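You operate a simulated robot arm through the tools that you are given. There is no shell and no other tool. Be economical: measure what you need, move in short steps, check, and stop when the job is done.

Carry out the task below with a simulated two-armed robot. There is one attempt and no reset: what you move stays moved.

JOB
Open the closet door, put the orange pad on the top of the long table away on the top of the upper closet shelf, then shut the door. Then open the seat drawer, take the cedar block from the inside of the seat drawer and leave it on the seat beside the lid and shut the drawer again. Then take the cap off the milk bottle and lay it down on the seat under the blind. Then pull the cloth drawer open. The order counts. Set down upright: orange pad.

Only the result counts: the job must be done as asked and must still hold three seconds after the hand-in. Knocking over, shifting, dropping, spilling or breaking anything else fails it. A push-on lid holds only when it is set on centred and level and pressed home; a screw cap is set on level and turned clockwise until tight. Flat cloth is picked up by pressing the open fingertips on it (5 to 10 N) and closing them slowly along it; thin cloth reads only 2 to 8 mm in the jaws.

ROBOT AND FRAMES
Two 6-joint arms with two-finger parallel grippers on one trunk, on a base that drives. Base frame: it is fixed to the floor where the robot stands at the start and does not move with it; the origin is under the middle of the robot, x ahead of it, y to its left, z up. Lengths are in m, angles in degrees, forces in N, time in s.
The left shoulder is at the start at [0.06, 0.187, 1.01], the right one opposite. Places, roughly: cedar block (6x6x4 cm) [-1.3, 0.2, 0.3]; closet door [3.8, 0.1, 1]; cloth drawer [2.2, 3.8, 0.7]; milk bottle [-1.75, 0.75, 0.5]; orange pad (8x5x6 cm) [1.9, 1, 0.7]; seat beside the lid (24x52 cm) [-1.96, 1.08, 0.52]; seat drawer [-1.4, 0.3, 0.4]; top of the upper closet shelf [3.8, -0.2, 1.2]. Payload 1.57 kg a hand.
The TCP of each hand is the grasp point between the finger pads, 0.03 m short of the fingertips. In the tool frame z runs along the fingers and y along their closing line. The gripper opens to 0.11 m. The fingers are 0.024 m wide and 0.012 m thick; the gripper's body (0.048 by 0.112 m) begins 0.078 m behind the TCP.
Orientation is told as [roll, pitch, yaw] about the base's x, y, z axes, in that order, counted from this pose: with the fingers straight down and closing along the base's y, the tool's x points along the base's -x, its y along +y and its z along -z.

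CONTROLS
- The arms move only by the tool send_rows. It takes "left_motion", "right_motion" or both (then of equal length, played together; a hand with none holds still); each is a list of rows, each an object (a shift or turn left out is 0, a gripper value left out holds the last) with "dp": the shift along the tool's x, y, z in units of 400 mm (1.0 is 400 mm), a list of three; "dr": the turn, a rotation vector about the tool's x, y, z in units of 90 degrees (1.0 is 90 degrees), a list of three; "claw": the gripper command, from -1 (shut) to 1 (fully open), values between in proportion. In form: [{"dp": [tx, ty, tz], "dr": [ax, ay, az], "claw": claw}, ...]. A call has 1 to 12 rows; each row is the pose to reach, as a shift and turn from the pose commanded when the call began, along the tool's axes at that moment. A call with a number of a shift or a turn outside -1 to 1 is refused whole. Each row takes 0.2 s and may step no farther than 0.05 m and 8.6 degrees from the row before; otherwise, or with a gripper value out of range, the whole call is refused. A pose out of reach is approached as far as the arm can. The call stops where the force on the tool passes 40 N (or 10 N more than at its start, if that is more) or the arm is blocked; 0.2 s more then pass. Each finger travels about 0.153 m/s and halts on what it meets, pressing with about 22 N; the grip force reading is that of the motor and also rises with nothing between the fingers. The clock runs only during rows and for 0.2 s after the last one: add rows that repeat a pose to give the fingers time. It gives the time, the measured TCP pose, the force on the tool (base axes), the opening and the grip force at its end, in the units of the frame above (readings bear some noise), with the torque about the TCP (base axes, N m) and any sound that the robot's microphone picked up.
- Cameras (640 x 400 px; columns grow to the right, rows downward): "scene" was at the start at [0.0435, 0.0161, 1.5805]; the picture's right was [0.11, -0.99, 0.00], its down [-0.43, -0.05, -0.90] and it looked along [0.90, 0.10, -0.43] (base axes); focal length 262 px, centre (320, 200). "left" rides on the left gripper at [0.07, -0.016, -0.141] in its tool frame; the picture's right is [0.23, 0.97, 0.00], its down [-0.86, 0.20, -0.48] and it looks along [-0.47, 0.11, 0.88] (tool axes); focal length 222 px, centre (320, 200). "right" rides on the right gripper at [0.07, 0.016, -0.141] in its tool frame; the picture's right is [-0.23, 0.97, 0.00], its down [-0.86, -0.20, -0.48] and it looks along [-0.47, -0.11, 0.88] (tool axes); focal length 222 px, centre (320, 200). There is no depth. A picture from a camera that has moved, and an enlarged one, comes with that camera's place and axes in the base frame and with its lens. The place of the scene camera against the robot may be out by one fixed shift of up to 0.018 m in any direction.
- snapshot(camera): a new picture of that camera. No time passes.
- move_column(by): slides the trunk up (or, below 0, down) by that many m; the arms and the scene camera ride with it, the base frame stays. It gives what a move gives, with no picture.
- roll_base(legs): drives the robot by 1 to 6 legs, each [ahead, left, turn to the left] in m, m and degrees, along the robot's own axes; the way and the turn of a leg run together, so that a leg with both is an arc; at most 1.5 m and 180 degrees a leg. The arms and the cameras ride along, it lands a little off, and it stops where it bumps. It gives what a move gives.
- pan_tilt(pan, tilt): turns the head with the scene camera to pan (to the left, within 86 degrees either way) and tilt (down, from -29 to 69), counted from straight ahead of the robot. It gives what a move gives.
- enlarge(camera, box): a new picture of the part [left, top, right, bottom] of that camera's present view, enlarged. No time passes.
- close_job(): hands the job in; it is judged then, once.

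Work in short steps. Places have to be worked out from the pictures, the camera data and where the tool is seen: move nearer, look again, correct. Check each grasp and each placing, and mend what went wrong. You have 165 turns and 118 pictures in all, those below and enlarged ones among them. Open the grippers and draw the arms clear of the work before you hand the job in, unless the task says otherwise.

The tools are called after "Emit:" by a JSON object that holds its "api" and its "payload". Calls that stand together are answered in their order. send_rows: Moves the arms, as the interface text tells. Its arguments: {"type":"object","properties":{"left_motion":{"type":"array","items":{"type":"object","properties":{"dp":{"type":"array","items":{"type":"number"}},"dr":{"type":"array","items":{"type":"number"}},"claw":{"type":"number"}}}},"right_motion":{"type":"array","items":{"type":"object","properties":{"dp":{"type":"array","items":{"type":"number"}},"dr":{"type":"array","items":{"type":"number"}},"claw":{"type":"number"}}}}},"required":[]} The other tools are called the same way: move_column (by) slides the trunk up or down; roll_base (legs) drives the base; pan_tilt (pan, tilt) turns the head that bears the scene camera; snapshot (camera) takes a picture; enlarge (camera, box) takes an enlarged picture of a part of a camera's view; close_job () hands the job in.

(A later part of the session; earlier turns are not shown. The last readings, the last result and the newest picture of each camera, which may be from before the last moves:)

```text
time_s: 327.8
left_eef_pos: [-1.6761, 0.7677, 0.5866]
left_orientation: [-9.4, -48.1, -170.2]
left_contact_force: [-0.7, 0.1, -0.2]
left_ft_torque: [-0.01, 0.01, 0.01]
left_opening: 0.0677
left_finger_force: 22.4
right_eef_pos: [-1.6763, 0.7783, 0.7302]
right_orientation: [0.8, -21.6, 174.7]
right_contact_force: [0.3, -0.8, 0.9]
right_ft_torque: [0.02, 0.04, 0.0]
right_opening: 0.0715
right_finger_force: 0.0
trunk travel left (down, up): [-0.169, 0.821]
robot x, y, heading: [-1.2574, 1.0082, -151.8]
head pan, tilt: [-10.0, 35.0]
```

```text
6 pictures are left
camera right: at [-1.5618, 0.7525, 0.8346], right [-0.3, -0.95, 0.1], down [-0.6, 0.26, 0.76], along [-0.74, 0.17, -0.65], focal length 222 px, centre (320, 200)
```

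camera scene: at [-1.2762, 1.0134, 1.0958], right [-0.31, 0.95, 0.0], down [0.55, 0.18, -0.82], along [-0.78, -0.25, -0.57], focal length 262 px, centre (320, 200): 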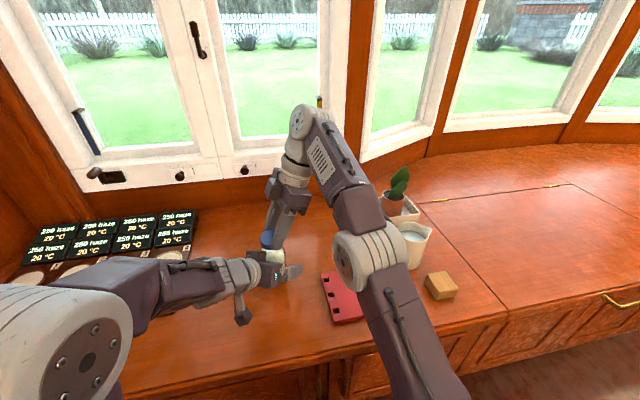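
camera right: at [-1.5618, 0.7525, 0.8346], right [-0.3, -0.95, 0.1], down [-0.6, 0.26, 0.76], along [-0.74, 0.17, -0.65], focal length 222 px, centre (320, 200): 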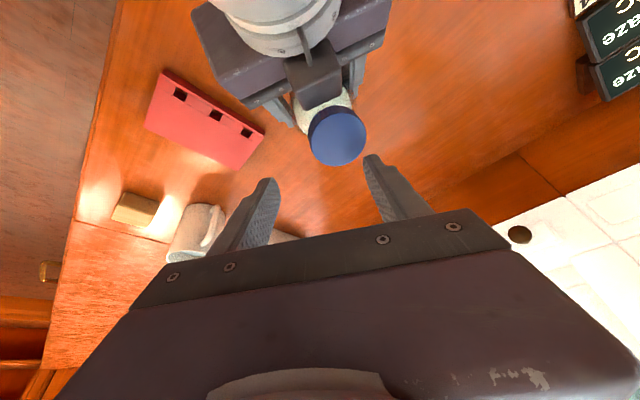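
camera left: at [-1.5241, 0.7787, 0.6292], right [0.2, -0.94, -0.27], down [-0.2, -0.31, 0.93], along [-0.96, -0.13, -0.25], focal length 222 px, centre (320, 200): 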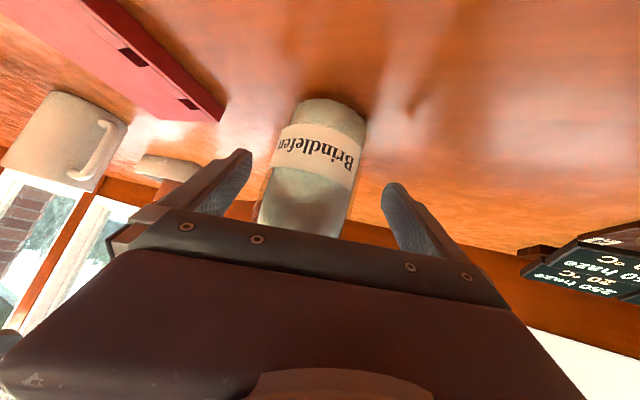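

Cap centre ≈ (-1.68, 0.757). I move onto it, close, and turn counter-clockwise ~83° with centring compensation.

Emit:
{"api": "send_rows", "payload": {"right_motion": [{"dp": [0.0, 0.053, 0]}, {"dp": [0.025, 0.053, 0.03]}, {"dp": [0.051, 0.053, 0.061]}, {"dp": [0.051, 0.053, 0.061], "claw": 0}, {"dp": [0.051, 0.053, 0.061], "claw": -0.5}, {"dp": [0.051, 0.053, 0.061], "claw": -1}, {"dp": [0.051, 0.053, 0.061], "claw": -1}]}}

Emit:
{"api": "send_rows", "payload": {"right_motion": [{"dp": [0, -0.0037, 0], "dr": [-0.034, 0, -0.0855]}, {"dp": [-0.001, -0.0074, 0], "dr": [-0.068, 0, -0.171]}, {"dp": [-0.0022, -0.0109, 0.0009], "dr": [-0.102, 0, -0.2565]}, {"dp": [-0.004, -0.0141, 0.0015], "dr": [-0.136, 0, -0.342]}, {"dp": [-0.006, -0.0171, 0.0024], "dr": [-0.17, 0, -0.4275]}, {"dp": [-0.0085, -0.0197, 0.0034], "dr": [-0.204, 0, -0.513]}, {"dp": [-0.0113, -0.0219, 0.0045], "dr": [-0.238, 0, -0.5985]}, {"dp": [-0.0144, -0.0236, 0.0057], "dr": [-0.272, 0, -0.684]}, {"dp": [-0.0177, -0.0249, 0.007], "dr": [-0.306, 0, -0.7695]}, {"dp": [-0.021, -0.0256, 0.0084], "dr": [-0.34, 0, -0.855]}]}}

```text
time_s: 329.4
left_eef_pos: [-1.6761, 0.7665, 0.5872]
left_orientation: [-9.5, -48.0, -170.0]
left_contact_force: [-4.2, -11.4, -0.2]
left_ft_torque: [0.94, -0.34, -0.08]
left_opening: 0.0673
left_finger_force: 21.9
right_eef_pos: [-1.6684, 0.7557, 0.6999]
right_orientation: [0.7, -21.4, 174.7]
right_contact_force: [3.6, 11.6, 0.1]
right_ft_torque: [0.38, -0.14, -0.04]
right_opening: 0.0477
right_finger_force: 21.8
trunk travel left (down, up): [-0.169, 0.821]
robot x, y, heading: [-1.2577, 1.0069, -152.1]
head pan, tilt: [-10.0, 35.0]
```

```text
time_s: 331.6
left_eef_pos: [-1.6752, 0.7685, 0.5847]
left_orientation: [-9.3, -48.0, -170.3]
left_contact_force: [10.0, 26.3, -3.5]
left_ft_torque: [-2.48, 1.18, 0.53]
left_opening: 0.0708
left_finger_force: 21.4
right_eef_pos: [-1.6783, 0.7662, 0.7018]
right_orientation: [0.3, -22.7, -102.2]
right_contact_force: [-8.0, -25.5, 2.9]
right_ft_torque: [-0.44, -0.24, -0.53]
right_opening: 0.0472
right_finger_force: 22.2
trunk travel left (down, up): [-0.169, 0.821]
robot x, y, heading: [-1.2575, 1.0057, -152.1]
head pan, tilt: [-10.0, 35.0]
```

I test lifting again by 2 cm.

Emit:
{"api": "send_rows", "payload": {"right_motion": [{"dp": [-0.005, 0, -0.012]}, {"dp": [-0.01, 0, -0.023]}, {"dp": [-0.015, 0, -0.035]}, {"dp": [-0.019, 0, -0.047]}]}}

```text
time_s: 332.2
left_eef_pos: [-1.6779, 0.7689, 0.5898]
left_orientation: [-9.6, -48.5, -170.1]
left_contact_force: [3.6, 2.2, 0.1]
left_ft_torque: [-0.22, 0.3, -0.07]
left_opening: 0.0715
left_finger_force: 22.1
right_eef_pos: [-1.6793, 0.7668, 0.7049]
right_orientation: [0.2, -22.2, -102.4]
right_contact_force: [-2.3, -2.2, -3.4]
right_ft_torque: [0.02, 0.0, 0.02]
right_opening: 0.0473
right_finger_force: 22.4
trunk travel left (down, up): [-0.169, 0.821]
robot x, y, heading: [-1.2545, 1.0058, -152.1]
head pan, tilt: [-10.0, 35.0]
stopped in row 3 (right hand): the force on the tool passed its limit (the readings are from after the stop); the commanded pose is now the measured one
```

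The pull exceeded the limit and then the force vanished — maybe the cap released. I lift further to see.

Emit:
{"api": "send_rows", "payload": {"right_motion": [{"dp": [-0.015, 0, -0.037]}, {"dp": [-0.03, 0, -0.075]}, {"dp": [-0.045, 0, -0.112]}]}}

```text
time_s: 333.0
left_eef_pos: [-1.6779, 0.7685, 0.5903]
left_orientation: [-9.6, -48.5, -170.1]
left_contact_force: [0.8, 4.0, 15.0]
left_ft_torque: [-0.51, 0.12, -0.03]
left_opening: 0.0691
left_finger_force: 22.1
right_eef_pos: [-1.6784, 0.7673, 0.7538]
right_orientation: [0.3, -22.2, -102.3]
right_contact_force: [-0.6, -3.9, -18.5]
right_ft_torque: [-0.13, 0.05, 0.03]
right_opening: 0.0477
right_finger_force: 22.0
trunk travel left (down, up): [-0.169, 0.821]
robot x, y, heading: [-1.2554, 1.0087, -152.1]
head pan, tilt: [-10.0, 35.0]
```

The bottle merely slid up in the left grip; the cap still holds. I lower it back and turn further counter-clockwise.

Emit:
{"api": "send_rows", "payload": {"right_motion": [{"dp": [0.015, 0, 0.037]}, {"dp": [0.03, 0, 0.075]}, {"dp": [0.045, 0, 0.112]}, {"dp": [0.047, 0, 0.118]}, {"dp": [0.047, -0.0037, 0.118], "dr": [-0.034, 0, -0.0855]}, {"dp": [0.046, -0.0074, 0.118], "dr": [-0.068, 0, -0.171]}, {"dp": [0.045, -0.0109, 0.119], "dr": [-0.102, 0, -0.2565]}, {"dp": [0.043, -0.0141, 0.1195], "dr": [-0.136, 0, -0.342]}, {"dp": [0.041, -0.0171, 0.1204], "dr": [-0.17, 0, -0.4275]}, {"dp": [0.0385, -0.0197, 0.1214], "dr": [-0.204, 0, -0.513]}]}}

```text
time_s: 335.2
left_eef_pos: [-1.6776, 0.7673, 0.5893]
left_orientation: [-9.7, -48.7, -170.0]
left_contact_force: [0.0, 11.3, -3.4]
left_ft_torque: [-0.95, -0.03, -0.02]
left_opening: 0.0688
left_finger_force: 21.3
right_eef_pos: [-1.6869, 0.7656, 0.7002]
right_orientation: [-0.3, -22.1, -52.4]
right_contact_force: [0.0, -10.8, 0.4]
right_ft_torque: [-0.23, -0.01, -0.09]
right_opening: 0.0472
right_finger_force: 22.1
trunk travel left (down, up): [-0.169, 0.821]
robot x, y, heading: [-1.2558, 1.0038, -152.3]
head pan, tilt: [-10.0, 35.0]
```

I ratchet: open, lift clear, rotate back clockwise, realign over the cap axis (-1.68, 0.757) and close again.

Emit:
{"api": "send_rows", "payload": {"right_motion": [{"claw": 0.0}, {"claw": 0.3}, {"dp": [-0.033, 0, -0.081], "claw": 0.3}, {"dp": [-0.033, 0, -0.081], "dr": [0.034, 0, 0.0855]}, {"dp": [-0.033, 0, -0.081], "dr": [0.068, 0, 0.171]}, {"dp": [-0.033, 0, -0.081], "dr": [0.102, 0, 0.2565]}, {"dp": [-0.033, 0, -0.081], "dr": [0.136, 0, 0.342]}, {"dp": [-0.033, 0, -0.081], "dr": [0.17, 0, 0.4275]}, {"dp": [-0.033, 0, -0.081], "dr": [0.204, 0, 0.513]}, {"dp": [-0.033, 0, -0.081], "dr": [0.238, 0, 0.5985]}, {"dp": [-0.033, 0, -0.081], "dr": [0.272, 0, 0.684]}, {"dp": [-0.033, 0, -0.081], "dr": [0.306, 0, 0.7695]}]}}

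Emit:
{"api": "send_rows", "payload": {"right_motion": [{"dr": [0.034, 0, 0.0855]}, {"dr": [0.068, 0, 0.171]}, {"dr": [0.102, 0, 0.2565]}, {"dp": [0.002, 0.012, 0], "dr": [0.136, 0, 0.342]}, {"dp": [0.003, 0.024, -0.001], "dr": [0.17, 0, 0.4275]}, {"dp": [0.005, 0.036, -0.002], "dr": [0.204, 0, 0.513]}, {"dp": [0.0065, 0.047, -0.003], "dr": [0.238, 0, 0.5985]}, {"dp": [0.023, 0.047, 0.038], "dr": [0.238, 0, 0.5985]}, {"dp": [0.0395, 0.047, 0.078], "dr": [0.238, 0, 0.5985]}, {"dp": [0.0395, 0.047, 0.078], "dr": [0.238, 0, 0.5985], "claw": -0.3}, {"dp": [0.0395, 0.047, 0.078], "dr": [0.238, 0, 0.5985], "claw": -1}, {"dp": [0.0395, 0.047, 0.078], "dr": [0.238, 0, 0.5985], "claw": -1}]}}

```text
time_s: 336.1
left_eef_pos: [-1.6766, 0.7669, 0.5913]
left_orientation: [-9.7, -48.7, -169.8]
left_contact_force: [13.1, 3.9, 1.7]
left_ft_torque: [-0.67, 1.29, 0.05]
left_opening: 0.0667
left_finger_force: 21.9
right_eef_pos: [-1.6897, 0.7658, 0.7027]
right_orientation: [-0.4, -21.5, -53.7]
right_contact_force: [-12.5, -6.0, 0.9]
right_ft_torque: [-0.12, 0.29, -0.12]
right_opening: 0.0588
right_finger_force: 0.0
right hand out of reach, approached as far as the arm can: row 3, 4
trunk travel left (down, up): [-0.169, 0.821]
robot x, y, heading: [-1.2556, 1.0072, -151.8]
head pan, tilt: [-10.0, 35.0]
stopped in row 4 (left hand): the force on the tool passed its limit (the readings are from after the stop); the commanded pose is now the measured one
```

```text
time_s: 338.7
left_eef_pos: [-1.6775, 0.7668, 0.5909]
left_orientation: [-9.8, -48.7, -169.7]
left_contact_force: [0.5, -0.7, 0.9]
left_ft_torque: [-0.1, -0.04, 0.0]
left_opening: 0.0663
left_finger_force: 22.8
right_eef_pos: [-1.6811, 0.7885, 0.8061]
right_orientation: [-0.1, -21.3, -111.5]
right_contact_force: [0.5, 0.4, 0.2]
right_ft_torque: [-0.02, 0.03, 0.0]
right_opening: 0.0002
right_finger_force: 21.4
right hand out of reach, approached as far as the arm can: row 1, 2, 3, 4, 5, 6, 7, 8, 9, 10, 11, 12
trunk travel left (down, up): [-0.169, 0.821]
robot x, y, heading: [-1.2583, 1.0055, -152.0]
head pan, tilt: [-10.0, 35.0]
```

The ratchet got interrupted and the hand is now above with closed jaws. I check the state with a picture.

Emit:
{"api": "snapshot", "payload": {"camera": "right"}}

```text
5 pictures are left
camera right: at [-1.6224, 0.8909, 0.9107], right [0.83, -0.55, 0.08], down [-0.41, -0.51, 0.76], along [-0.38, -0.66, -0.65], focal length 222 px, centre (320, 200)
```

right: 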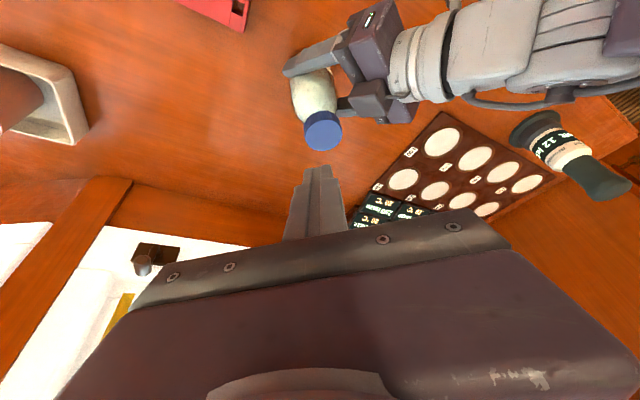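

The bottle is upright with its cap on. I open and rotate the hand back to yaw ≈175°, staying high.

Emit:
{"api": "send_rows", "payload": {"right_motion": [{"dr": [0.034, 0, 0.0855], "claw": 0.3}, {"dr": [0.068, 0, 0.171], "claw": 0.3}, {"dr": [0.102, 0, 0.2565]}, {"dr": [0.136, 0, 0.342]}, {"dr": [0.17, 0, 0.4275]}, {"dr": [0.204, 0, 0.513]}, {"dr": [0.238, 0, 0.5985]}, {"dr": [0.272, 0, 0.684]}, {"dr": [0.303, 0, 0.762]}]}}

```text
time_s: 340.7
left_eef_pos: [-1.6767, 0.7663, 0.5915]
left_orientation: [-9.7, -48.7, -169.7]
left_contact_force: [-0.1, 0.0, 1.2]
left_ft_torque: [-0.14, -0.09, 0.02]
left_opening: 0.0664
left_finger_force: 22.4
right_eef_pos: [-1.671, 0.8015, 0.7901]
right_orientation: [0.0, -21.8, 178.2]
right_contact_force: [0.3, 0.1, -0.1]
right_ft_torque: [0.0, 0.0, 0.02]
right_opening: 0.0714
right_finger_force: 0.0
right hand out of reach, approached as far as the arm can: row 1, 2, 3, 7, 8, 9
trunk travel left (down, up): [-0.169, 0.821]
robot x, y, heading: [-1.2574, 1.0082, -151.9]
head pan, tilt: [-10.0, 35.0]
```

Now lateral alignment, descend onto the cap and close.

Emit:
{"api": "send_rows", "payload": {"right_motion": [{"dp": [0, 0.06, 0]}, {"dp": [0, 0.114, 0]}, {"dp": [0.027, 0.114, 0.07]}, {"dp": [0.054, 0.114, 0.14]}, {"dp": [0.08, 0.114, 0.21]}, {"dp": [0.08, 0.114, 0.21], "claw": 0}, {"dp": [0.08, 0.114, 0.21], "claw": -0.5}, {"dp": [0.08, 0.114, 0.21], "claw": -1}, {"dp": [0.08, 0.114, 0.21], "claw": -1}]}}

Emit:
{"api": "send_rows", "payload": {"right_motion": [{"dp": [0, -0.0037, 0], "dr": [-0.034, 0, -0.0855]}, {"dp": [-0.001, -0.0074, 0], "dr": [-0.068, 0, -0.171]}, {"dp": [-0.0022, -0.0109, 0.0009], "dr": [-0.102, 0, -0.2565]}, {"dp": [-0.004, -0.0141, 0.0015], "dr": [-0.136, 0, -0.342]}, {"dp": [-0.006, -0.0171, 0.0024], "dr": [-0.17, 0, -0.4275]}, {"dp": [-0.0085, -0.0197, 0.0034], "dr": [-0.204, 0, -0.513]}, {"dp": [-0.0113, -0.0219, 0.0045], "dr": [-0.238, 0, -0.5985]}, {"dp": [-0.0144, -0.0236, 0.0057], "dr": [-0.272, 0, -0.684]}, {"dp": [-0.0177, -0.0249, 0.007], "dr": [-0.306, 0, -0.7695]}, {"dp": [-0.021, -0.0256, 0.0084], "dr": [-0.34, 0, -0.855]}]}}

```text
time_s: 342.7
left_eef_pos: [-1.6773, 0.7666, 0.5916]
left_orientation: [-9.8, -48.7, -169.7]
left_contact_force: [-0.3, 1.3, 1.5]
left_ft_torque: [-0.12, 0.0, -0.01]
left_opening: 0.066
left_finger_force: 22.3
right_eef_pos: [-1.6644, 0.7511, 0.7299]
right_orientation: [-0.7, -21.1, 178.4]
right_contact_force: [1.0, 1.2, -0.4]
right_ft_torque: [-0.01, -0.01, -0.02]
right_opening: 0.0
right_finger_force: 21.2
right hand out of reach, approached as far as the arm can: row 1, 2, 3, 4, 5, 6, 7, 8, 9
trunk travel left (down, up): [-0.169, 0.821]
robot x, y, heading: [-1.2574, 1.0063, -152.1]
head pan, tilt: [-10.0, 35.0]
```

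```text
time_s: 344.9
left_eef_pos: [-1.6772, 0.7669, 0.5912]
left_orientation: [-9.8, -48.7, -169.6]
left_contact_force: [-1.7, -0.3, 0.3]
left_ft_torque: [-0.1, 0.08, -0.02]
left_opening: 0.0664
left_finger_force: 21.9
right_eef_pos: [-1.676, 0.7757, 0.7833]
right_orientation: [0.6, -20.4, -98.6]
right_contact_force: [-1.1, 0.0, -0.1]
right_ft_torque: [-0.02, 0.0, 0.01]
right_opening: 0.0003
right_finger_force: 21.7
right hand out of reach, approached as far as the arm can: row 1, 2, 3, 4, 5, 6, 7, 8, 9, 10
trunk travel left (down, up): [-0.169, 0.821]
robot x, y, heading: [-1.2568, 1.0032, -151.8]
head pan, tilt: [-10.0, 35.0]
```

The arm hit a limit above the cap. I return to the yaw≈-150° posture that worked, descend on the cap and close.

Emit:
{"api": "send_rows", "payload": {"right_motion": [{"dr": [0.0305, 0, 0.0766], "claw": 0.3}, {"dr": [0.061, 0, 0.153], "claw": 0.3}, {"dr": [0.0915, 0, 0.23], "claw": 0.3}, {"dp": [-0.003, 0.002, 0.03], "dr": [0.122, 0, 0.306]}, {"dp": [-0.006, 0.003, 0.05], "dr": [0.1525, 0, 0.383]}, {"dp": [-0.009, 0.005, 0.07], "dr": [0.183, 0, 0.46]}, {"dp": [-0.011, 0.006, 0.092], "dr": [0.2135, 0, 0.536]}, {"dp": [0.01, 0.006, 0.15], "dr": [0.2135, 0, 0.536]}, {"dp": [0.0325, 0.006, 0.209], "dr": [0.2135, 0, 0.536]}]}}

```text
time_s: 346.9
left_eef_pos: [-1.6771, 0.7664, 0.5914]
left_orientation: [-9.8, -48.7, -169.7]
left_contact_force: [0.1, -0.6, 0.0]
left_ft_torque: [-0.14, -0.02, 0.01]
left_opening: 0.0663
left_finger_force: 22.2
right_eef_pos: [-1.657, 0.7675, 0.7958]
right_orientation: [-0.3, -21.5, -150.8]
right_contact_force: [0.1, -0.1, 0.8]
right_ft_torque: [0.01, 0.0, -0.01]
right_opening: 0.0717
right_finger_force: 0.0
right hand out of reach, approached as far as the arm can: row 1, 2, 3, 4, 5, 6, 7, 8, 9
trunk travel left (down, up): [-0.169, 0.821]
robot x, y, heading: [-1.2569, 1.002, -152.0]
head pan, tilt: [-10.0, 35.0]
```

I move the right hand away to the right and down (back into easy reach) before re-approaching.

Emit:
{"api": "send_rows", "payload": {"right_motion": [{"dp": [0.04, -0.05, 0.0]}, {"dp": [0.08, -0.1, 0.02]}, {"dp": [0.1, -0.12, 0.06]}, {"dp": [0.1, -0.14, 0.12]}, {"dp": [0.1, -0.14, 0.18]}]}}

```text
time_s: 348.1
left_eef_pos: [-1.676, 0.7665, 0.5918]
left_orientation: [-9.8, -48.7, -169.7]
left_contact_force: [-0.9, 0.2, 2.0]
left_ft_torque: [-0.09, 0.02, -0.04]
left_opening: 0.0664
left_finger_force: 22.3
right_eef_pos: [-1.6757, 0.7826, 0.8017]
right_orientation: [-0.2, -21.5, -150.8]
right_contact_force: [-0.2, -1.3, 0.2]
right_ft_torque: [0.0, 0.03, 0.02]
right_opening: 0.0713
right_finger_force: 0.1
right hand out of reach, approached as far as the arm can: row 1, 2, 3, 4, 5
trunk travel left (down, up): [-0.169, 0.821]
robot x, y, heading: [-1.258, 1.0064, -151.7]
head pan, tilt: [-10.0, 35.0]
```

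Same kind of lock as before: I rotate the tool toward vertical about the wrist (hand swings back), then lower.

Emit:
{"api": "send_rows", "payload": {"right_motion": [{"dp": [0.069, 0, -0.004], "dr": [0, 0.08, 0]}, {"dp": [0.137, 0, -0.017], "dr": [0, 0.16, 0]}, {"dp": [0.2025, 0, -0.039], "dr": [0, 0.24, 0]}]}}

Emit:
{"api": "send_rows", "payload": {"right_motion": [{"dp": [0.05, 0, 0.06]}, {"dp": [0.08, 0, 0.14]}, {"dp": [0.1, 0, 0.22]}]}}

```text
time_s: 348.9
left_eef_pos: [-1.6769, 0.7662, 0.5917]
left_orientation: [-9.8, -48.7, -169.7]
left_contact_force: [1.0, 1.6, 0.8]
left_ft_torque: [-0.06, -0.09, 0.0]
left_opening: 0.0665
left_finger_force: 22.0
right_eef_pos: [-1.6, 0.8294, 0.775]
right_orientation: [0.1, -0.3, -150.8]
right_contact_force: [-0.2, -0.7, 0.0]
right_ft_torque: [0.01, -0.02, -0.01]
right_opening: 0.0716
right_finger_force: 0.1
right hand out of reach, approached as far as the arm can: row 2, 3
trunk travel left (down, up): [-0.169, 0.821]
robot x, y, heading: [-1.2595, 1.003, -152.1]
head pan, tilt: [-10.0, 35.0]
```

```text
time_s: 349.7
left_eef_pos: [-1.6765, 0.7661, 0.5916]
left_orientation: [-9.9, -48.6, -169.7]
left_contact_force: [0.5, 0.2, 0.9]
left_ft_torque: [-0.09, -0.08, 0.01]
left_opening: 0.066
left_finger_force: 21.9
right_eef_pos: [-1.565, 0.8483, 0.6881]
right_orientation: [-0.1, -0.1, -150.8]
right_contact_force: [0.9, -0.1, 0.0]
right_ft_torque: [0.0, -0.01, -0.03]
right_opening: 0.0714
right_finger_force: 0.1
trunk travel left (down, up): [-0.169, 0.821]
robot x, y, heading: [-1.2569, 1.0066, -152.2]
head pan, tilt: [-10.0, 35.0]
```

Unlocked again. Now rise, tilt 21° while moving forward over the cap, as in the approach that worked.

Emit:
{"api": "send_rows", "payload": {"right_motion": [{"dp": [0, 0, -0.08]}, {"dp": [0, 0, -0.14]}, {"dp": [-0.06, 0, -0.14], "dr": [0, -0.08, 0]}, {"dp": [-0.13, 0, -0.14], "dr": [0, -0.16, 0]}, {"dp": [-0.2, 0, -0.14], "dr": [0, -0.24, 0]}, {"dp": [-0.27, 0.03, -0.142], "dr": [0, -0.24, 0]}, {"dp": [-0.35, 0.059, -0.142], "dr": [0, -0.24, 0]}]}}

```text
time_s: 351.3
left_eef_pos: [-1.6793, 0.7666, 0.5915]
left_orientation: [-9.8, -48.7, -169.8]
left_contact_force: [-0.9, -0.6, 0.7]
left_ft_torque: [-0.15, 0.09, -0.04]
left_opening: 0.0661
left_finger_force: 21.9
right_eef_pos: [-1.6764, 0.7612, 0.7438]
right_orientation: [0.0, -21.8, -150.6]
right_contact_force: [-0.2, 0.3, 0.5]
right_ft_torque: [-0.03, -0.03, -0.01]
right_opening: 0.0712
right_finger_force: 0.0
trunk travel left (down, up): [-0.169, 0.821]
robot x, y, heading: [-1.2583, 1.0086, -151.9]
head pan, tilt: [-10.0, 35.0]
```

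In position. Descend, close, then turn counter-clockwise ~91°.

Emit:
{"api": "send_rows", "payload": {"right_motion": [{"dp": [0.02, 0, 0.05]}, {"dp": [0.041, 0, 0.102]}, {"dp": [0.041, 0, 0.102], "claw": 0}, {"dp": [0.041, 0, 0.102], "claw": -0.5}, {"dp": [0.041, 0, 0.102], "claw": -1}, {"dp": [0.041, 0, 0.102], "claw": -1}]}}

Emit:
{"api": "send_rows", "payload": {"right_motion": [{"dp": [0, -0.0037, 0], "dr": [-0.034, 0, -0.0855]}, {"dp": [-0.001, -0.0074, 0], "dr": [-0.068, 0, -0.171]}, {"dp": [-0.0022, -0.0109, 0.0009], "dr": [-0.102, 0, -0.2565]}, {"dp": [-0.004, -0.0141, 0.0015], "dr": [-0.136, 0, -0.342]}, {"dp": [-0.006, -0.0171, 0.0024], "dr": [-0.17, 0, -0.4275]}, {"dp": [-0.0085, -0.0197, 0.0034], "dr": [-0.204, 0, -0.513]}, {"dp": [-0.0113, -0.0219, 0.0045], "dr": [-0.238, 0, -0.5985]}, {"dp": [-0.0144, -0.0236, 0.0057], "dr": [-0.272, 0, -0.684]}, {"dp": [-0.0177, -0.0249, 0.007], "dr": [-0.306, 0, -0.7695]}, {"dp": [-0.021, -0.0256, 0.0084], "dr": [-0.34, 0, -0.855]}]}}

```text
time_s: 352.7
left_eef_pos: [-1.678, 0.767, 0.5915]
left_orientation: [-9.9, -48.8, -169.6]
left_contact_force: [5.7, -7.6, 2.6]
left_ft_torque: [0.36, 0.55, 0.06]
left_opening: 0.0663
left_finger_force: 21.8
right_eef_pos: [-1.6776, 0.7606, 0.6999]
right_orientation: [-0.2, -21.8, -150.7]
right_contact_force: [-6.4, 6.5, -0.3]
right_ft_torque: [0.16, 0.17, -0.06]
right_opening: 0.0483
right_finger_force: 22.1
trunk travel left (down, up): [-0.169, 0.821]
robot x, y, heading: [-1.2602, 1.0059, -152.0]
head pan, tilt: [-10.0, 35.0]
```

```text
time_s: 354.9
left_eef_pos: [-1.6775, 0.7661, 0.5918]
left_orientation: [-9.7, -48.8, -169.7]
left_contact_force: [-6.7, -4.1, -4.1]
left_ft_torque: [-0.22, -0.22, 0.02]
left_opening: 0.0661
left_finger_force: 22.0
right_eef_pos: [-1.6892, 0.7652, 0.7015]
right_orientation: [-0.1, -21.6, -67.7]
right_contact_force: [4.7, 2.0, 8.3]
right_ft_torque: [0.08, -0.23, -0.06]
right_opening: 0.0483
right_finger_force: 21.8
trunk travel left (down, up): [-0.169, 0.821]
robot x, y, heading: [-1.2565, 1.0059, -152.2]
head pan, tilt: [-10.0, 35.0]
```

Turned smoothly, with the cap now pushing the hand upward (8 N) — it is unscrewing. I try lifting.

Emit:
{"api": "send_rows", "payload": {"right_motion": [{"dp": [-0.005, 0, -0.012]}, {"dp": [-0.012, 0, -0.03]}, {"dp": [-0.02, 0, -0.05]}, {"dp": [-0.028, 0, -0.07]}]}}

```text
time_s: 355.9
left_eef_pos: [-1.6773, 0.7666, 0.5914]
left_orientation: [-9.9, -48.8, -169.8]
left_contact_force: [-0.3, 1.7, 1.0]
left_ft_torque: [-0.03, -0.03, 0.02]
left_opening: 0.0659
left_finger_force: 21.9
right_eef_pos: [-1.6909, 0.7653, 0.7313]
right_orientation: [-0.2, -21.6, -67.9]
right_contact_force: [-0.2, 0.3, 0.1]
right_ft_torque: [0.0, 0.02, 0.01]
right_opening: 0.048
right_finger_force: 21.3
trunk travel left (down, up): [-0.169, 0.821]
robot x, y, heading: [-1.2557, 1.0054, -152.2]
head pan, tilt: [-10.0, 35.0]
```

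The cap is off (no force, still 48 mm in the jaws). I raise slightly, move it away to the right of the bottle and rotate the hand back.

Emit:
{"api": "send_rows", "payload": {"right_motion": [{"dp": [-0.018, 0, -0.047]}, {"dp": [0.07, -0.002, -0.08]}, {"dp": [0.158, -0.004, -0.116]}, {"dp": [0.158, -0.004, -0.116], "dr": [0.034, 0, 0.0855]}, {"dp": [0.158, -0.004, -0.116], "dr": [0.068, 0, 0.171]}, {"dp": [0.158, -0.004, -0.116], "dr": [0.102, 0, 0.2565]}, {"dp": [0.158, -0.004, -0.116], "dr": [0.136, 0, 0.342]}, {"dp": [0.158, -0.004, -0.116], "dr": [0.17, 0, 0.4275]}, {"dp": [0.158, -0.004, -0.116], "dr": [0.204, 0, 0.513]}, {"dp": [0.158, -0.004, -0.116], "dr": [0.238, 0, 0.5985]}, {"dp": [0.158, -0.004, -0.116], "dr": [0.272, 0, 0.684]}, {"dp": [0.158, -0.004, -0.116], "dr": [0.306, 0, 0.7695]}]}}

Emit:
{"api": "snapshot", "payload": {"camera": "right"}}

```text
time_s: 358.5
left_eef_pos: [-1.6785, 0.7678, 0.5916]
left_orientation: [-9.8, -48.6, -169.7]
left_contact_force: [0.7, -1.3, 1.1]
left_ft_torque: [-0.19, -0.06, -0.02]
left_opening: 0.0662
left_finger_force: 21.8
right_eef_pos: [-1.7175, 0.835, 0.7502]
right_orientation: [-0.1, -21.8, -142.5]
right_contact_force: [0.4, 0.2, -0.2]
right_ft_torque: [-0.01, -0.04, 0.0]
right_opening: 0.0482
right_finger_force: 22.2
right hand out of reach, approached as far as the arm can: row 1, 2
trunk travel left (down, up): [-0.169, 0.821]
robot x, y, heading: [-1.2585, 1.0065, -151.8]
head pan, tilt: [-10.0, 35.0]
```

```text
4 pictures are left
camera right: at [-1.6161, 0.8916, 0.8544], right [0.42, -0.9, 0.08], down [-0.61, -0.22, 0.76], along [-0.67, -0.37, -0.64], focal length 222 px, centre (320, 200)
```

right: 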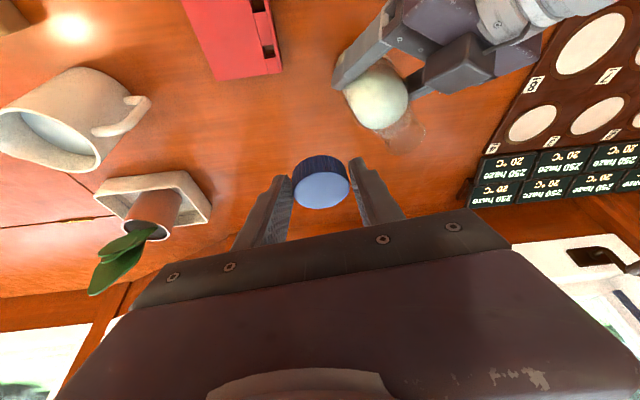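

Cap in hand; bottle stands open in the left hand. I move the cap over the free seat near (-1.81, 0.845) and lower until contact.

Emit:
{"api": "send_rows", "payload": {"right_motion": [{"dp": [-0.066, -0.078, 0.026]}, {"dp": [-0.1315, -0.156, 0.0525]}, {"dp": [-0.097, -0.156, 0.14]}, {"dp": [-0.062, -0.156, 0.227]}, {"dp": [-0.027, -0.156, 0.314]}, {"dp": [0.0075, -0.156, 0.4]}, {"dp": [0.013, -0.156, 0.414]}, {"dp": [0.0185, -0.156, 0.428]}, {"dp": [0.024, -0.156, 0.442]}, {"dp": [0.0295, -0.156, 0.456]}, {"dp": [0.035, -0.156, 0.47]}, {"dp": [0.04, -0.156, 0.484]}]}}

```text
time_s: 361.1
left_eef_pos: [-1.6783, 0.7674, 0.5915]
left_orientation: [-9.7, -48.7, -169.7]
left_contact_force: [-0.8, 0.3, 1.0]
left_ft_torque: [-0.08, -0.02, -0.01]
left_opening: 0.0658
left_finger_force: 22.5
right_eef_pos: [-1.8024, 0.8489, 0.5654]
right_orientation: [-0.2, -21.8, -142.4]
right_contact_force: [0.1, 0.0, -0.1]
right_ft_torque: [-0.07, -0.01, 0.0]
right_opening: 0.0481
right_finger_force: 22.0
trunk travel left (down, up): [-0.169, 0.821]
robot x, y, heading: [-1.2528, 1.009, -151.9]
head pan, tilt: [-10.0, 35.0]
```

No contact yet at z 0.565; continue down in fine steps.

Emit:
{"api": "send_rows", "payload": {"right_motion": [{"dp": [0.005, 0, 0.012]}, {"dp": [0.009, 0, 0.023]}, {"dp": [0.014, 0, 0.035]}, {"dp": [0.0185, 0, 0.046]}, {"dp": [0.023, 0, 0.058]}, {"dp": [0.028, 0, 0.07]}]}}

```text
time_s: 362.2
left_eef_pos: [-1.6742, 0.768, 0.5927]
left_orientation: [-9.7, -48.7, -169.7]
left_contact_force: [0.4, 0.8, -4.0]
left_ft_torque: [-0.01, -0.07, 0.0]
left_opening: 0.066
left_finger_force: 21.4
right_eef_pos: [-1.8042, 0.8487, 0.5532]
right_orientation: [-0.2, -22.8, -142.3]
right_contact_force: [10.9, 8.0, 21.4]
right_ft_torque: [-0.23, -0.72, 0.41]
right_opening: 0.0479
right_finger_force: 21.8
trunk travel left (down, up): [-0.169, 0.821]
robot x, y, heading: [-1.2575, 1.0081, -151.8]
head pan, tilt: [-10.0, 35.0]
stopped in row 5 (right hand): the force on the tool passed its limit (the readings are from after the stop); the commanded pose is now the measured one
```

Cap is on the seat. I ease, open and lift the right hand; then lower the left 4 mm and release the bottle.

Emit:
{"api": "send_rows", "payload": {"right_motion": [{"dp": [-0.002, 0, -0.005]}, {"dp": [-0.002, 0, -0.005], "claw": 0.1}, {"dp": [-0.002, 0, -0.005], "claw": 0.3}, {"dp": [-0.002, 0, -0.005], "claw": 0.3}, {"dp": [-0.03, 0, -0.07]}, {"dp": [-0.06, 0, -0.15]}, {"dp": [-0.09, 0, -0.23]}, {"dp": [-0.12, 0, -0.3]}]}}

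Emit:
{"api": "send_rows", "payload": {"left_motion": [{"dp": [0.004, 0, 0.004]}, {"dp": [0.008, 0, 0.007]}, {"dp": [0.008, 0, 0.007], "claw": -0.0}, {"dp": [0.008, 0, 0.007], "claw": 0.5}, {"dp": [0.008, 0, 0.007], "claw": 1}, {"dp": [0.008, 0, 0.007], "claw": 1}]}}

Emit:
{"api": "snapshot", "payload": {"camera": "right"}}

```text
time_s: 364.0
left_eef_pos: [-1.6778, 0.766, 0.5917]
left_orientation: [-9.7, -48.7, -169.7]
left_contact_force: [0.6, -3.5, 5.8]
left_ft_torque: [-0.45, -0.01, 0.0]
left_opening: 0.0661
left_finger_force: 22.1
right_eef_pos: [-1.8026, 0.8495, 0.6781]
right_orientation: [-0.2, -22.6, -142.4]
right_contact_force: [-0.6, 0.1, 1.1]
right_ft_torque: [-0.01, 0.02, -0.01]
right_opening: 0.0715
right_finger_force: 0.0
trunk travel left (down, up): [-0.169, 0.821]
robot x, y, heading: [-1.2597, 1.0075, -152.1]
head pan, tilt: [-10.0, 35.0]
```

```text
time_s: 365.4
left_eef_pos: [-1.6767, 0.7667, 0.5876]
left_orientation: [-9.7, -48.7, -169.7]
left_contact_force: [-0.5, 0.4, 0.2]
left_ft_torque: [0.0, -0.04, -0.04]
left_opening: 0.1101
left_finger_force: 0.0
right_eef_pos: [-1.803, 0.8487, 0.678]
right_orientation: [-0.3, -22.4, -142.4]
right_contact_force: [-0.2, -0.4, 0.6]
right_ft_torque: [0.01, -0.02, -0.04]
right_opening: 0.0719
right_finger_force: 0.0
trunk travel left (down, up): [-0.169, 0.821]
robot x, y, heading: [-1.2531, 1.0058, -152.1]
head pan, tilt: [-10.0, 35.0]
```

```text
3 pictures are left
camera right: at [-1.6992, 0.9071, 0.7804], right [0.43, -0.9, 0.08], down [-0.6, -0.21, 0.77], along [-0.67, -0.38, -0.63], focal length 222 px, centre (320, 200)
```

right: 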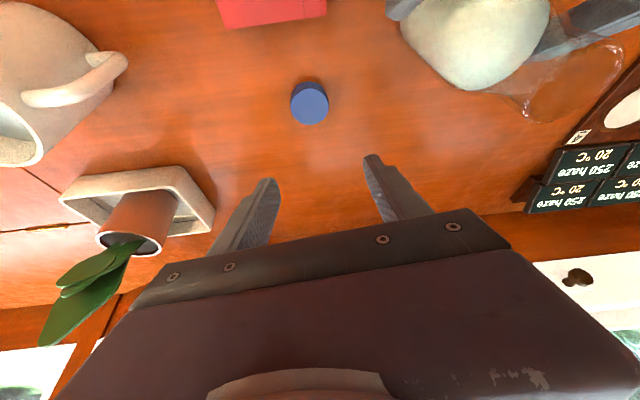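

Cap lies flat on the seat and the bottle stands upright. I shift the right hand clear, back off both hands, raise the trunk and drive back through the corridor.

Emit:
{"api": "send_rows", "payload": {"right_motion": [{"dp": [0, -0.08, 0]}, {"dp": [0, -0.16, -0.03]}]}}

Emit:
{"api": "roll_base", "payload": {"legs": [[-0.12, 0.07, 0], [-0.33, 0, 0]]}}

Emit:
{"api": "move_column", "payload": {"by": 0.35}}

Emit:
{"api": "roll_base", "payload": {"legs": [[0, 0.6, 0], [0, 0.45, 0], [-0.2, 0.35, 0], [-0.27, 0.55, 0], [-1.3, 0, 0], [-1.25, 0, 0]]}}

```text
time_s: 366.0
left_eef_pos: [-1.6776, 0.768, 0.5859]
left_orientation: [-9.7, -48.6, -169.7]
left_contact_force: [-0.2, 0.4, -0.3]
left_ft_torque: [-0.01, -0.01, -0.02]
left_opening: 0.1101
left_finger_force: 0.1
right_eef_pos: [-1.8393, 0.9042, 0.6885]
right_orientation: [-0.1, -22.4, -142.5]
right_contact_force: [0.3, 0.7, -0.2]
right_ft_torque: [0.0, -0.01, -0.03]
right_opening: 0.0715
right_finger_force: 0.0
trunk travel left (down, up): [-0.169, 0.821]
robot x, y, heading: [-1.2584, 1.0033, -152.2]
head pan, tilt: [-10.0, 35.0]
```

```text
time_s: 369.1
left_eef_pos: [-1.2485, 0.9161, 0.5866]
left_orientation: [-9.7, -48.6, -169.8]
left_contact_force: [-0.5, -0.2, 0.1]
left_ft_torque: [-0.02, 0.02, 0.02]
left_opening: 0.1097
left_finger_force: 0.0
right_eef_pos: [-1.411, 1.0515, 0.6888]
right_orientation: [-0.2, -22.4, -142.4]
right_contact_force: [0.1, -0.6, 0.8]
right_ft_torque: [-0.02, 0.01, -0.03]
right_opening: 0.0716
right_finger_force: 0.0
trunk travel left (down, up): [-0.169, 0.821]
robot x, y, heading: [-0.8279, 1.1558, -152.0]
head pan, tilt: [-10.0, 35.0]
```

```text
time_s: 372.5
left_eef_pos: [-1.2494, 0.9163, 0.9371]
left_orientation: [-9.8, -48.6, -169.8]
left_contact_force: [0.1, 0.7, -1.0]
left_ft_torque: [-0.04, -0.02, 0.02]
left_opening: 0.1099
left_finger_force: 0.0
right_eef_pos: [-1.4106, 1.0512, 1.0386]
right_orientation: [-0.2, -22.4, -142.4]
right_contact_force: [-0.9, -0.6, 0.1]
right_ft_torque: [-0.01, 0.0, 0.03]
right_opening: 0.0716
right_finger_force: 0.1
trunk travel left (down, up): [-0.519, 0.471]
robot x, y, heading: [-0.8327, 1.1543, -152.3]
head pan, tilt: [-10.0, 35.0]
```

```text
time_s: 379.1
left_eef_pos: [-0.6643, -0.0603, 0.9399]
left_orientation: [-10.3, -49.4, -170.0]
left_contact_force: [-6.0, 10.1, 5.0]
left_ft_torque: [-0.69, -0.57, 0.42]
left_opening: 0.0991
left_finger_force: 0.1
right_eef_pos: [-0.8231, 0.068, 1.0381]
right_orientation: [-0.1, -22.6, -142.1]
right_contact_force: [-0.1, -0.4, 0.9]
right_ft_torque: [0.03, -0.01, -0.01]
right_opening: 0.0715
right_finger_force: 0.2
trunk travel left (down, up): [-0.519, 0.471]
robot x, y, heading: [-0.2448, 0.1771, -151.5]
head pan, tilt: [-10.0, 35.0]
stopped in leg 3: the force on the tool passed its limit (the readings are from after the stop); the commanded pose is now the measured one
```

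The left hand brushed the cabinet beside the bench. I back off to the right, move away, raise the trunk further, then take the diagonal.

Emit:
{"api": "roll_base", "payload": {"legs": [[0, -0.05, 0], [-0.2, 0, 0]]}}

Emit:
{"api": "move_column", "payload": {"by": 0.35}}

Emit:
{"api": "snapshot", "payload": {"camera": "scene"}}

Emit:
{"api": "roll_base", "payload": {"legs": [[-0.2, 0.8, 0], [-1.3, 0, 0], [-1.25, 0, 0]]}}

```text
time_s: 381.2
left_eef_pos: [-0.5119, 0.0768, 0.9395]
left_orientation: [-10.3, -49.4, -169.7]
left_contact_force: [-0.2, 0.5, 0.7]
left_ft_torque: [0.01, -0.02, 0.0]
left_opening: 0.1097
left_finger_force: 0.1
right_eef_pos: [-0.67, 0.2068, 1.0389]
right_orientation: [-0.2, -22.5, -142.0]
right_contact_force: [-0.2, 0.1, -0.2]
right_ft_torque: [-0.01, 0.03, 0.01]
right_opening: 0.0716
right_finger_force: 0.2
trunk travel left (down, up): [-0.519, 0.471]
robot x, y, heading: [-0.0912, 0.3133, -151.3]
head pan, tilt: [-10.0, 35.0]
```

```text
time_s: 384.7
left_eef_pos: [-0.5119, 0.078, 1.2893]
left_orientation: [-10.4, -49.3, -169.7]
left_contact_force: [-0.2, 0.3, -0.6]
left_ft_torque: [0.0, 0.02, 0.01]
left_opening: 0.1099
left_finger_force: 0.0
right_eef_pos: [-0.6709, 0.206, 1.3891]
right_orientation: [-0.2, -22.4, -142.1]
right_contact_force: [0.9, -0.1, 0.4]
right_ft_torque: [0.01, 0.01, 0.0]
right_opening: 0.0717
right_finger_force: 0.1
trunk travel left (down, up): [-0.869, 0.121]
robot x, y, heading: [-0.0852, 0.3144, -151.4]
head pan, tilt: [-10.0, 35.0]
```

```text
2 pictures are left
camera scene: at [-0.1087, 0.3209, 1.7957], right [-0.32, 0.95, 0.0], down [0.54, 0.18, -0.82], along [-0.78, -0.26, -0.57], focal length 262 px, centre (320, 200)
```

scene: 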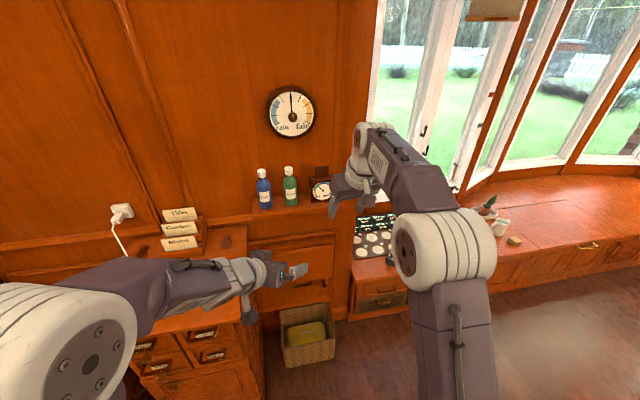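

```text
time_s: 401.1
left_eef_pos: [2.2685, 0.6927, 1.2896]
left_orientation: [-10.2, -49.2, -168.8]
left_contact_force: [0.7, 0.5, -0.1]
left_ft_torque: [-0.02, 0.0, -0.01]
left_opening: 0.1102
left_finger_force: 0.0
right_eef_pos: [2.1063, 0.8196, 1.3885]
right_orientation: [0.0, -22.4, -141.2]
right_contact_force: [1.1, -0.4, -1.0]
right_ft_torque: [-0.03, -0.01, 0.01]
right_opening: 0.0716
right_finger_force: 0.1
trunk travel left (down, up): [-0.869, 0.121]
robot x, y, heading: [2.6866, 0.9309, -150.7]
head pan, tilt: [-10.0, 35.0]
```

Nothing was knocked. I turn around (away from the table), and set the right tool to 45° and rolled 90° for a horizontal drawer pull.

Emit:
{"api": "roll_base", "payload": {"legs": [[0, 0, 90], [0, 0, 88.7], [0.1, 0, 0], [0, 1.45, 0], [0, 1.45, 0]]}}

Emit:
{"api": "send_rows", "payload": {"right_motion": [{"dp": [0.06, 0, 0], "dr": [0, -0.08, 0]}, {"dp": [0.12, 0, 0], "dr": [0, -0.16, 0]}, {"dp": [0.15, 0, 0], "dr": [0, -0.25, 0]}]}}

Emit:
{"api": "send_rows", "payload": {"right_motion": [{"dr": [0, 0, 0.09]}, {"dr": [0, 0, 0.18]}, {"dr": [0, 0, 0.27]}, {"dr": [0, 0, 0.36]}, {"dr": [0, 0, 0.45]}, {"dr": [0, 0, 0.54]}, {"dr": [0, 0, 0.63]}, {"dr": [0, 0, 0.72]}, {"dr": [0, 0, 0.81]}, {"dr": [0, 0, 0.9]}, {"dr": [0, 0, 0.98]}]}}

```text
time_s: 423.4
left_eef_pos: [1.8234, 3.7646, 1.2889]
left_orientation: [-10.3, -49.3, 10.3]
left_contact_force: [0.2, 1.0, -0.7]
left_ft_torque: [-0.05, 0.0, -0.03]
left_opening: 0.11
left_finger_force: 0.1
right_eef_pos: [1.9823, 3.636, 1.3888]
right_orientation: [-0.2, -22.3, 38.1]
right_contact_force: [-0.9, 0.3, -1.2]
right_ft_torque: [0.01, 0.0, 0.01]
right_opening: 0.0715
right_finger_force: 0.1
trunk travel left (down, up): [-0.869, 0.121]
robot x, y, heading: [1.398, 3.5222, 28.4]
head pan, tilt: [-10.0, 35.0]
```

```text
time_s: 424.2
left_eef_pos: [1.8236, 3.764, 1.2889]
left_orientation: [-10.3, -49.3, 10.6]
left_contact_force: [-0.2, -1.1, 0.0]
left_ft_torque: [0.01, 0.01, -0.02]
left_opening: 0.1099
left_finger_force: 0.0
right_eef_pos: [1.9379, 3.6023, 1.3654]
right_orientation: [-0.3, -44.9, 38.3]
right_contact_force: [-0.2, -0.4, 1.1]
right_ft_torque: [0.0, -0.01, 0.0]
right_opening: 0.0714
right_finger_force: 0.0
trunk travel left (down, up): [-0.869, 0.121]
robot x, y, heading: [1.4009, 3.5262, 28.4]
head pan, tilt: [-10.0, 35.0]
```

```text
time_s: 426.6
left_eef_pos: [1.8221, 3.7648, 1.2902]
left_orientation: [-10.3, -49.3, 10.5]
left_contact_force: [0.1, 0.2, 0.1]
left_ft_torque: [-0.02, 0.01, 0.0]
left_opening: 0.1099
left_finger_force: 0.1
right_eef_pos: [1.9393, 3.6019, 1.3658]
right_orientation: [44.9, -1.3, -50.8]
right_contact_force: [0.3, 0.2, -0.1]
right_ft_torque: [-0.03, 0.0, -0.02]
right_opening: 0.0714
right_finger_force: 0.1
trunk travel left (down, up): [-0.869, 0.121]
robot x, y, heading: [1.3995, 3.5261, 28.6]
head pan, tilt: [-10.0, 35.0]
```

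I'm in front of the console. I correct the hand yaw by 10°, lower the trunk, and take a right-camera picture of the drawer front.

Emit:
{"api": "send_rows", "payload": {"right_motion": [{"dr": [0, -0.04, 0.04]}, {"dr": [0, -0.078, 0.078]}]}}

Emit:
{"api": "move_column", "payload": {"by": -0.4}}

Emit:
{"api": "move_column", "payload": {"by": -0.12}}

Emit:
{"api": "snapshot", "payload": {"camera": "right"}}

```text
time_s: 427.2
left_eef_pos: [1.8227, 3.7657, 1.2896]
left_orientation: [-10.4, -49.3, 10.6]
left_contact_force: [0.2, 0.0, 0.3]
left_ft_torque: [0.0, 0.01, -0.02]
left_opening: 0.1099
left_finger_force: 0.0
right_eef_pos: [1.9381, 3.6037, 1.3664]
right_orientation: [45.2, -1.4, -60.7]
right_contact_force: [-0.6, 0.8, -0.5]
right_ft_torque: [-0.01, 0.01, 0.01]
right_opening: 0.0716
right_finger_force: 0.0
trunk travel left (down, up): [-0.869, 0.121]
robot x, y, heading: [1.4016, 3.5272, 28.5]
head pan, tilt: [-10.0, 35.0]
```

```text
time_s: 431.0
left_eef_pos: [1.8232, 3.7655, 0.89]
left_orientation: [-10.2, -49.3, 10.5]
left_contact_force: [-0.2, 0.4, -0.4]
left_ft_torque: [0.0, -0.01, -0.03]
left_opening: 0.1099
left_finger_force: 0.1
right_eef_pos: [1.939, 3.6028, 0.9663]
right_orientation: [45.2, -1.4, -60.6]
right_contact_force: [0.4, 0.9, 0.5]
right_ft_torque: [0.0, 0.0, 0.02]
right_opening: 0.0717
right_finger_force: 0.0
trunk travel left (down, up): [-0.469, 0.521]
robot x, y, heading: [1.4035, 3.5235, 28.5]
head pan, tilt: [-10.0, 35.0]
```

```text
time_s: 432.5
left_eef_pos: [1.8227, 3.7653, 0.7696]
left_orientation: [-10.4, -49.2, 10.4]
left_contact_force: [0.7, 0.4, 0.0]
left_ft_torque: [0.04, 0.02, -0.01]
left_opening: 0.1101
left_finger_force: 0.0
right_eef_pos: [1.938, 3.6019, 0.8457]
right_orientation: [45.2, -1.4, -60.6]
right_contact_force: [0.4, 0.0, -0.5]
right_ft_torque: [0.01, 0.01, 0.03]
right_opening: 0.0715
right_finger_force: 0.0
trunk travel left (down, up): [-0.349, 0.641]
robot x, y, heading: [1.4034, 3.5275, 28.4]
head pan, tilt: [-10.0, 35.0]
```

```text
1 pictures are left
camera right: at [1.8262, 3.6209, 0.9538], right [0.7, 0.15, 0.7], down [0.0, -0.98, 0.22], along [0.71, -0.15, -0.68], focal length 222 px, centre (320, 200)
```

right: 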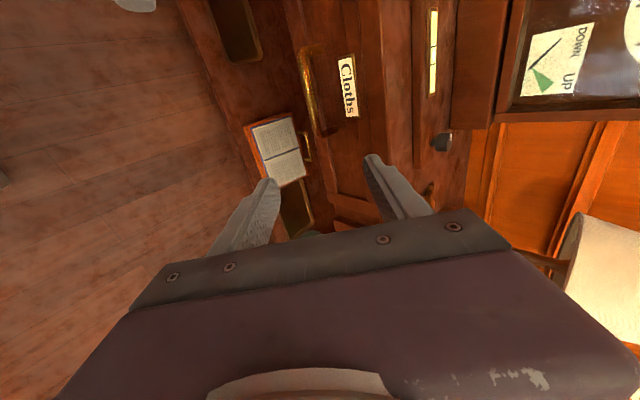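

The "Cloths" label and its horizontal bar handle are visible; handle at about (2.05, 3.725, 0.70). I raise the left arm out of the way, narrow the right jaws, and approach partway.

Emit:
{"api": "send_rows", "payload": {"left_motion": [{"dp": [-0.07, -0.01, -0.062]}, {"dp": [-0.14, -0.02, -0.124]}, {"dp": [-0.21, -0.03, -0.186]}, {"dp": [-0.279, -0.04, -0.2475]}], "right_motion": [{"claw": -0.1}, {"claw": -0.1}, {"claw": -0.1}, {"claw": -0.1}]}}

Emit:
{"api": "move_column", "payload": {"by": -0.125}}

Emit:
{"api": "roll_base", "payload": {"legs": [[0.085, 0.055, 0]]}}

Emit:
{"api": "snapshot", "payload": {"camera": "right"}}

```text
time_s: 433.5
left_eef_pos: [1.8193, 3.7668, 0.9198]
left_orientation: [-10.3, -49.3, 10.6]
left_contact_force: [-0.1, -0.3, 0.2]
left_ft_torque: [0.01, 0.01, -0.02]
left_opening: 0.1099
left_finger_force: 0.1
right_eef_pos: [1.9388, 3.6012, 0.8471]
right_orientation: [45.3, -1.4, -60.6]
right_contact_force: [0.1, 0.8, 0.8]
right_ft_torque: [0.01, 0.01, -0.04]
right_opening: 0.0497
right_finger_force: 0.1
trunk travel left (down, up): [-0.349, 0.641]
robot x, y, heading: [1.4024, 3.5248, 28.2]
head pan, tilt: [-10.0, 35.0]
```

```text
time_s: 435.1
left_eef_pos: [1.8198, 3.765, 0.7939]
left_orientation: [-10.2, -49.3, 10.5]
left_contact_force: [-0.7, 0.6, 0.2]
left_ft_torque: [0.04, -0.01, -0.01]
left_opening: 0.1097
left_finger_force: 0.1
right_eef_pos: [1.9391, 3.603, 0.7213]
right_orientation: [45.2, -1.4, -60.5]
right_contact_force: [-0.1, 0.2, 0.2]
right_ft_torque: [-0.03, 0.01, -0.01]
right_opening: 0.0493
right_finger_force: 0.0
trunk travel left (down, up): [-0.224, 0.766]
robot x, y, heading: [1.4051, 3.5314, 28.8]
head pan, tilt: [-10.0, 35.0]
```

```text
time_s: 436.2
left_eef_pos: [1.8684, 3.8546, 0.794]
left_orientation: [-10.4, -49.2, 10.5]
left_contact_force: [0.4, 0.8, 0.1]
left_ft_torque: [-0.02, -0.02, 0.01]
left_opening: 0.1101
left_finger_force: 0.1
right_eef_pos: [1.987, 3.6914, 0.7204]
right_orientation: [45.2, -1.4, -60.5]
right_contact_force: [0.1, 1.4, -0.4]
right_ft_torque: [-0.02, -0.01, -0.01]
right_opening: 0.0496
right_finger_force: 0.1
trunk travel left (down, up): [-0.224, 0.766]
robot x, y, heading: [1.4519, 3.6174, 28.7]
head pan, tilt: [-10.0, 35.0]
```

```text
0 pictures are left
camera right: at [1.8748, 3.7102, 0.8284], right [0.7, 0.15, 0.7], down [0.0, -0.98, 0.22], along [0.71, -0.15, -0.68], focal length 222 px, centre (320, 200)
```

right: 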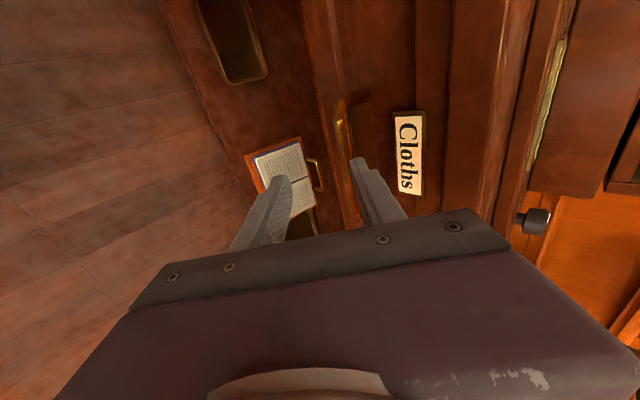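

The last picture gives the handle centre ≈ (2.034, 3.713, 0.709), 5 cm ahead of the TCP and level with the jaws. I narrow the jaws, raise 8 mm, advance 3 cm, then go 1.5 cm along the tool axis and close.

Emit:
{"api": "send_rows", "payload": {"right_motion": [{"claw": -0.27}, {"claw": -0.27}]}}

Emit:
{"api": "move_column", "payload": {"by": 0.008}}

Emit:
{"api": "roll_base", "payload": {"legs": [[0.03, -0.003, 0]]}}

Emit:
{"api": "send_rows", "payload": {"right_motion": [{"dp": [0, 0, 0.02]}, {"dp": [0, 0, 0.039]}]}}

```text
time_s: 436.8
left_eef_pos: [1.8667, 3.8556, 0.7944]
left_orientation: [-10.2, -49.3, 10.4]
left_contact_force: [0.1, 0.4, -0.8]
left_ft_torque: [0.0, -0.01, -0.02]
left_opening: 0.1101
left_finger_force: 0.1
right_eef_pos: [1.9873, 3.6919, 0.7211]
right_orientation: [45.3, -1.5, -60.6]
right_contact_force: [-0.4, 0.2, 0.8]
right_ft_torque: [-0.01, 0.0, 0.02]
right_opening: 0.0401
right_finger_force: 0.0
trunk travel left (down, up): [-0.224, 0.766]
robot x, y, heading: [1.4565, 3.6184, 28.6]
head pan, tilt: [-10.0, 35.0]
```

```text
time_s: 437.4
left_eef_pos: [1.8684, 3.8549, 0.8009]
left_orientation: [-10.3, -49.4, 10.4]
left_contact_force: [0.0, 0.7, 0.2]
left_ft_torque: [-0.01, 0.05, 0.0]
left_opening: 0.1101
left_finger_force: 0.1
right_eef_pos: [1.9872, 3.6908, 0.7287]
right_orientation: [45.2, -1.4, -60.6]
right_contact_force: [0.8, -0.3, 0.6]
right_ft_torque: [0.02, -0.04, 0.03]
right_opening: 0.0404
right_finger_force: 0.1
trunk travel left (down, up): [-0.232, 0.758]
robot x, y, heading: [1.4481, 3.6161, 28.8]
head pan, tilt: [-10.0, 35.0]
```

```text
time_s: 438.2
left_eef_pos: [1.8971, 3.8672, 0.8028]
left_orientation: [-10.3, -49.3, 10.5]
left_contact_force: [-0.1, 0.4, 0.6]
left_ft_torque: [0.02, 0.01, -0.02]
left_opening: 0.1098
left_finger_force: 0.0
right_eef_pos: [2.0154, 3.7035, 0.7278]
right_orientation: [45.1, -1.3, -60.7]
right_contact_force: [0.1, 0.0, 0.0]
right_ft_torque: [0.01, 0.02, 0.02]
right_opening: 0.0402
right_finger_force: 0.0
trunk travel left (down, up): [-0.232, 0.758]
robot x, y, heading: [1.4772, 3.6294, 28.7]
head pan, tilt: [-10.0, 35.0]
```

```text
time_s: 438.8
left_eef_pos: [1.8964, 3.8679, 0.8021]
left_orientation: [-10.2, -49.3, 10.5]
left_contact_force: [-0.2, 0.0, -0.1]
left_ft_torque: [0.03, 0.01, 0.03]
left_opening: 0.1101
left_finger_force: 0.1
right_eef_pos: [2.0246, 3.7082, 0.718]
right_orientation: [45.1, -1.4, -60.5]
right_contact_force: [-0.2, 0.5, 0.0]
right_ft_torque: [-0.03, 0.04, -0.01]
right_opening: 0.0402
right_finger_force: 0.1
trunk travel left (down, up): [-0.232, 0.758]
robot x, y, heading: [1.481, 3.6228, 28.5]
head pan, tilt: [-10.0, 35.0]
```

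No contact on the way; the bar should be within the pads. Close.

Emit:
{"api": "send_rows", "payload": {"right_motion": [{"claw": -0.6}, {"claw": -1}, {"claw": -1}, {"claw": -1}]}}

```text
time_s: 439.8
left_eef_pos: [1.8969, 3.867, 0.8032]
left_orientation: [-10.4, -49.4, 10.5]
left_contact_force: [0.2, 0.4, 0.2]
left_ft_torque: [-0.01, -0.02, 0.03]
left_opening: 0.1098
left_finger_force: 0.1
right_eef_pos: [2.0248, 3.7081, 0.7164]
right_orientation: [45.0, -1.3, -60.6]
right_contact_force: [-4.8, -1.8, -5.9]
right_ft_torque: [0.0, 0.24, -0.3]
right_opening: 0.0129
right_finger_force: 30.0
trunk travel left (down, up): [-0.232, 0.758]
robot x, y, heading: [1.4777, 3.6283, 28.6]
head pan, tilt: [-10.0, 35.0]
```

Gripped the bar (12.9 mm, 30 N). I pull the drawer open by backing.

Emit:
{"api": "roll_base", "payload": {"legs": [[-0.1, 0, 0], [-0.1, 0, 0]]}}

```text
time_s: 441.7
left_eef_pos: [1.7232, 3.768, 0.8025]
left_orientation: [-10.0, -49.2, 10.1]
left_contact_force: [0.3, 0.4, -0.1]
left_ft_torque: [0.02, 0.0, 0.0]
left_opening: 0.11
left_finger_force: 0.0
right_eef_pos: [1.8506, 3.6093, 0.7161]
right_orientation: [45.2, -1.2, -60.7]
right_contact_force: [15.0, -26.7, -3.8]
right_ft_torque: [-0.63, -0.2, -0.6]
right_opening: 0.0127
right_finger_force: 30.2
trunk travel left (down, up): [-0.232, 0.758]
robot x, y, heading: [1.3057, 3.5314, 28.1]
head pan, tilt: [-10.0, 35.0]
```

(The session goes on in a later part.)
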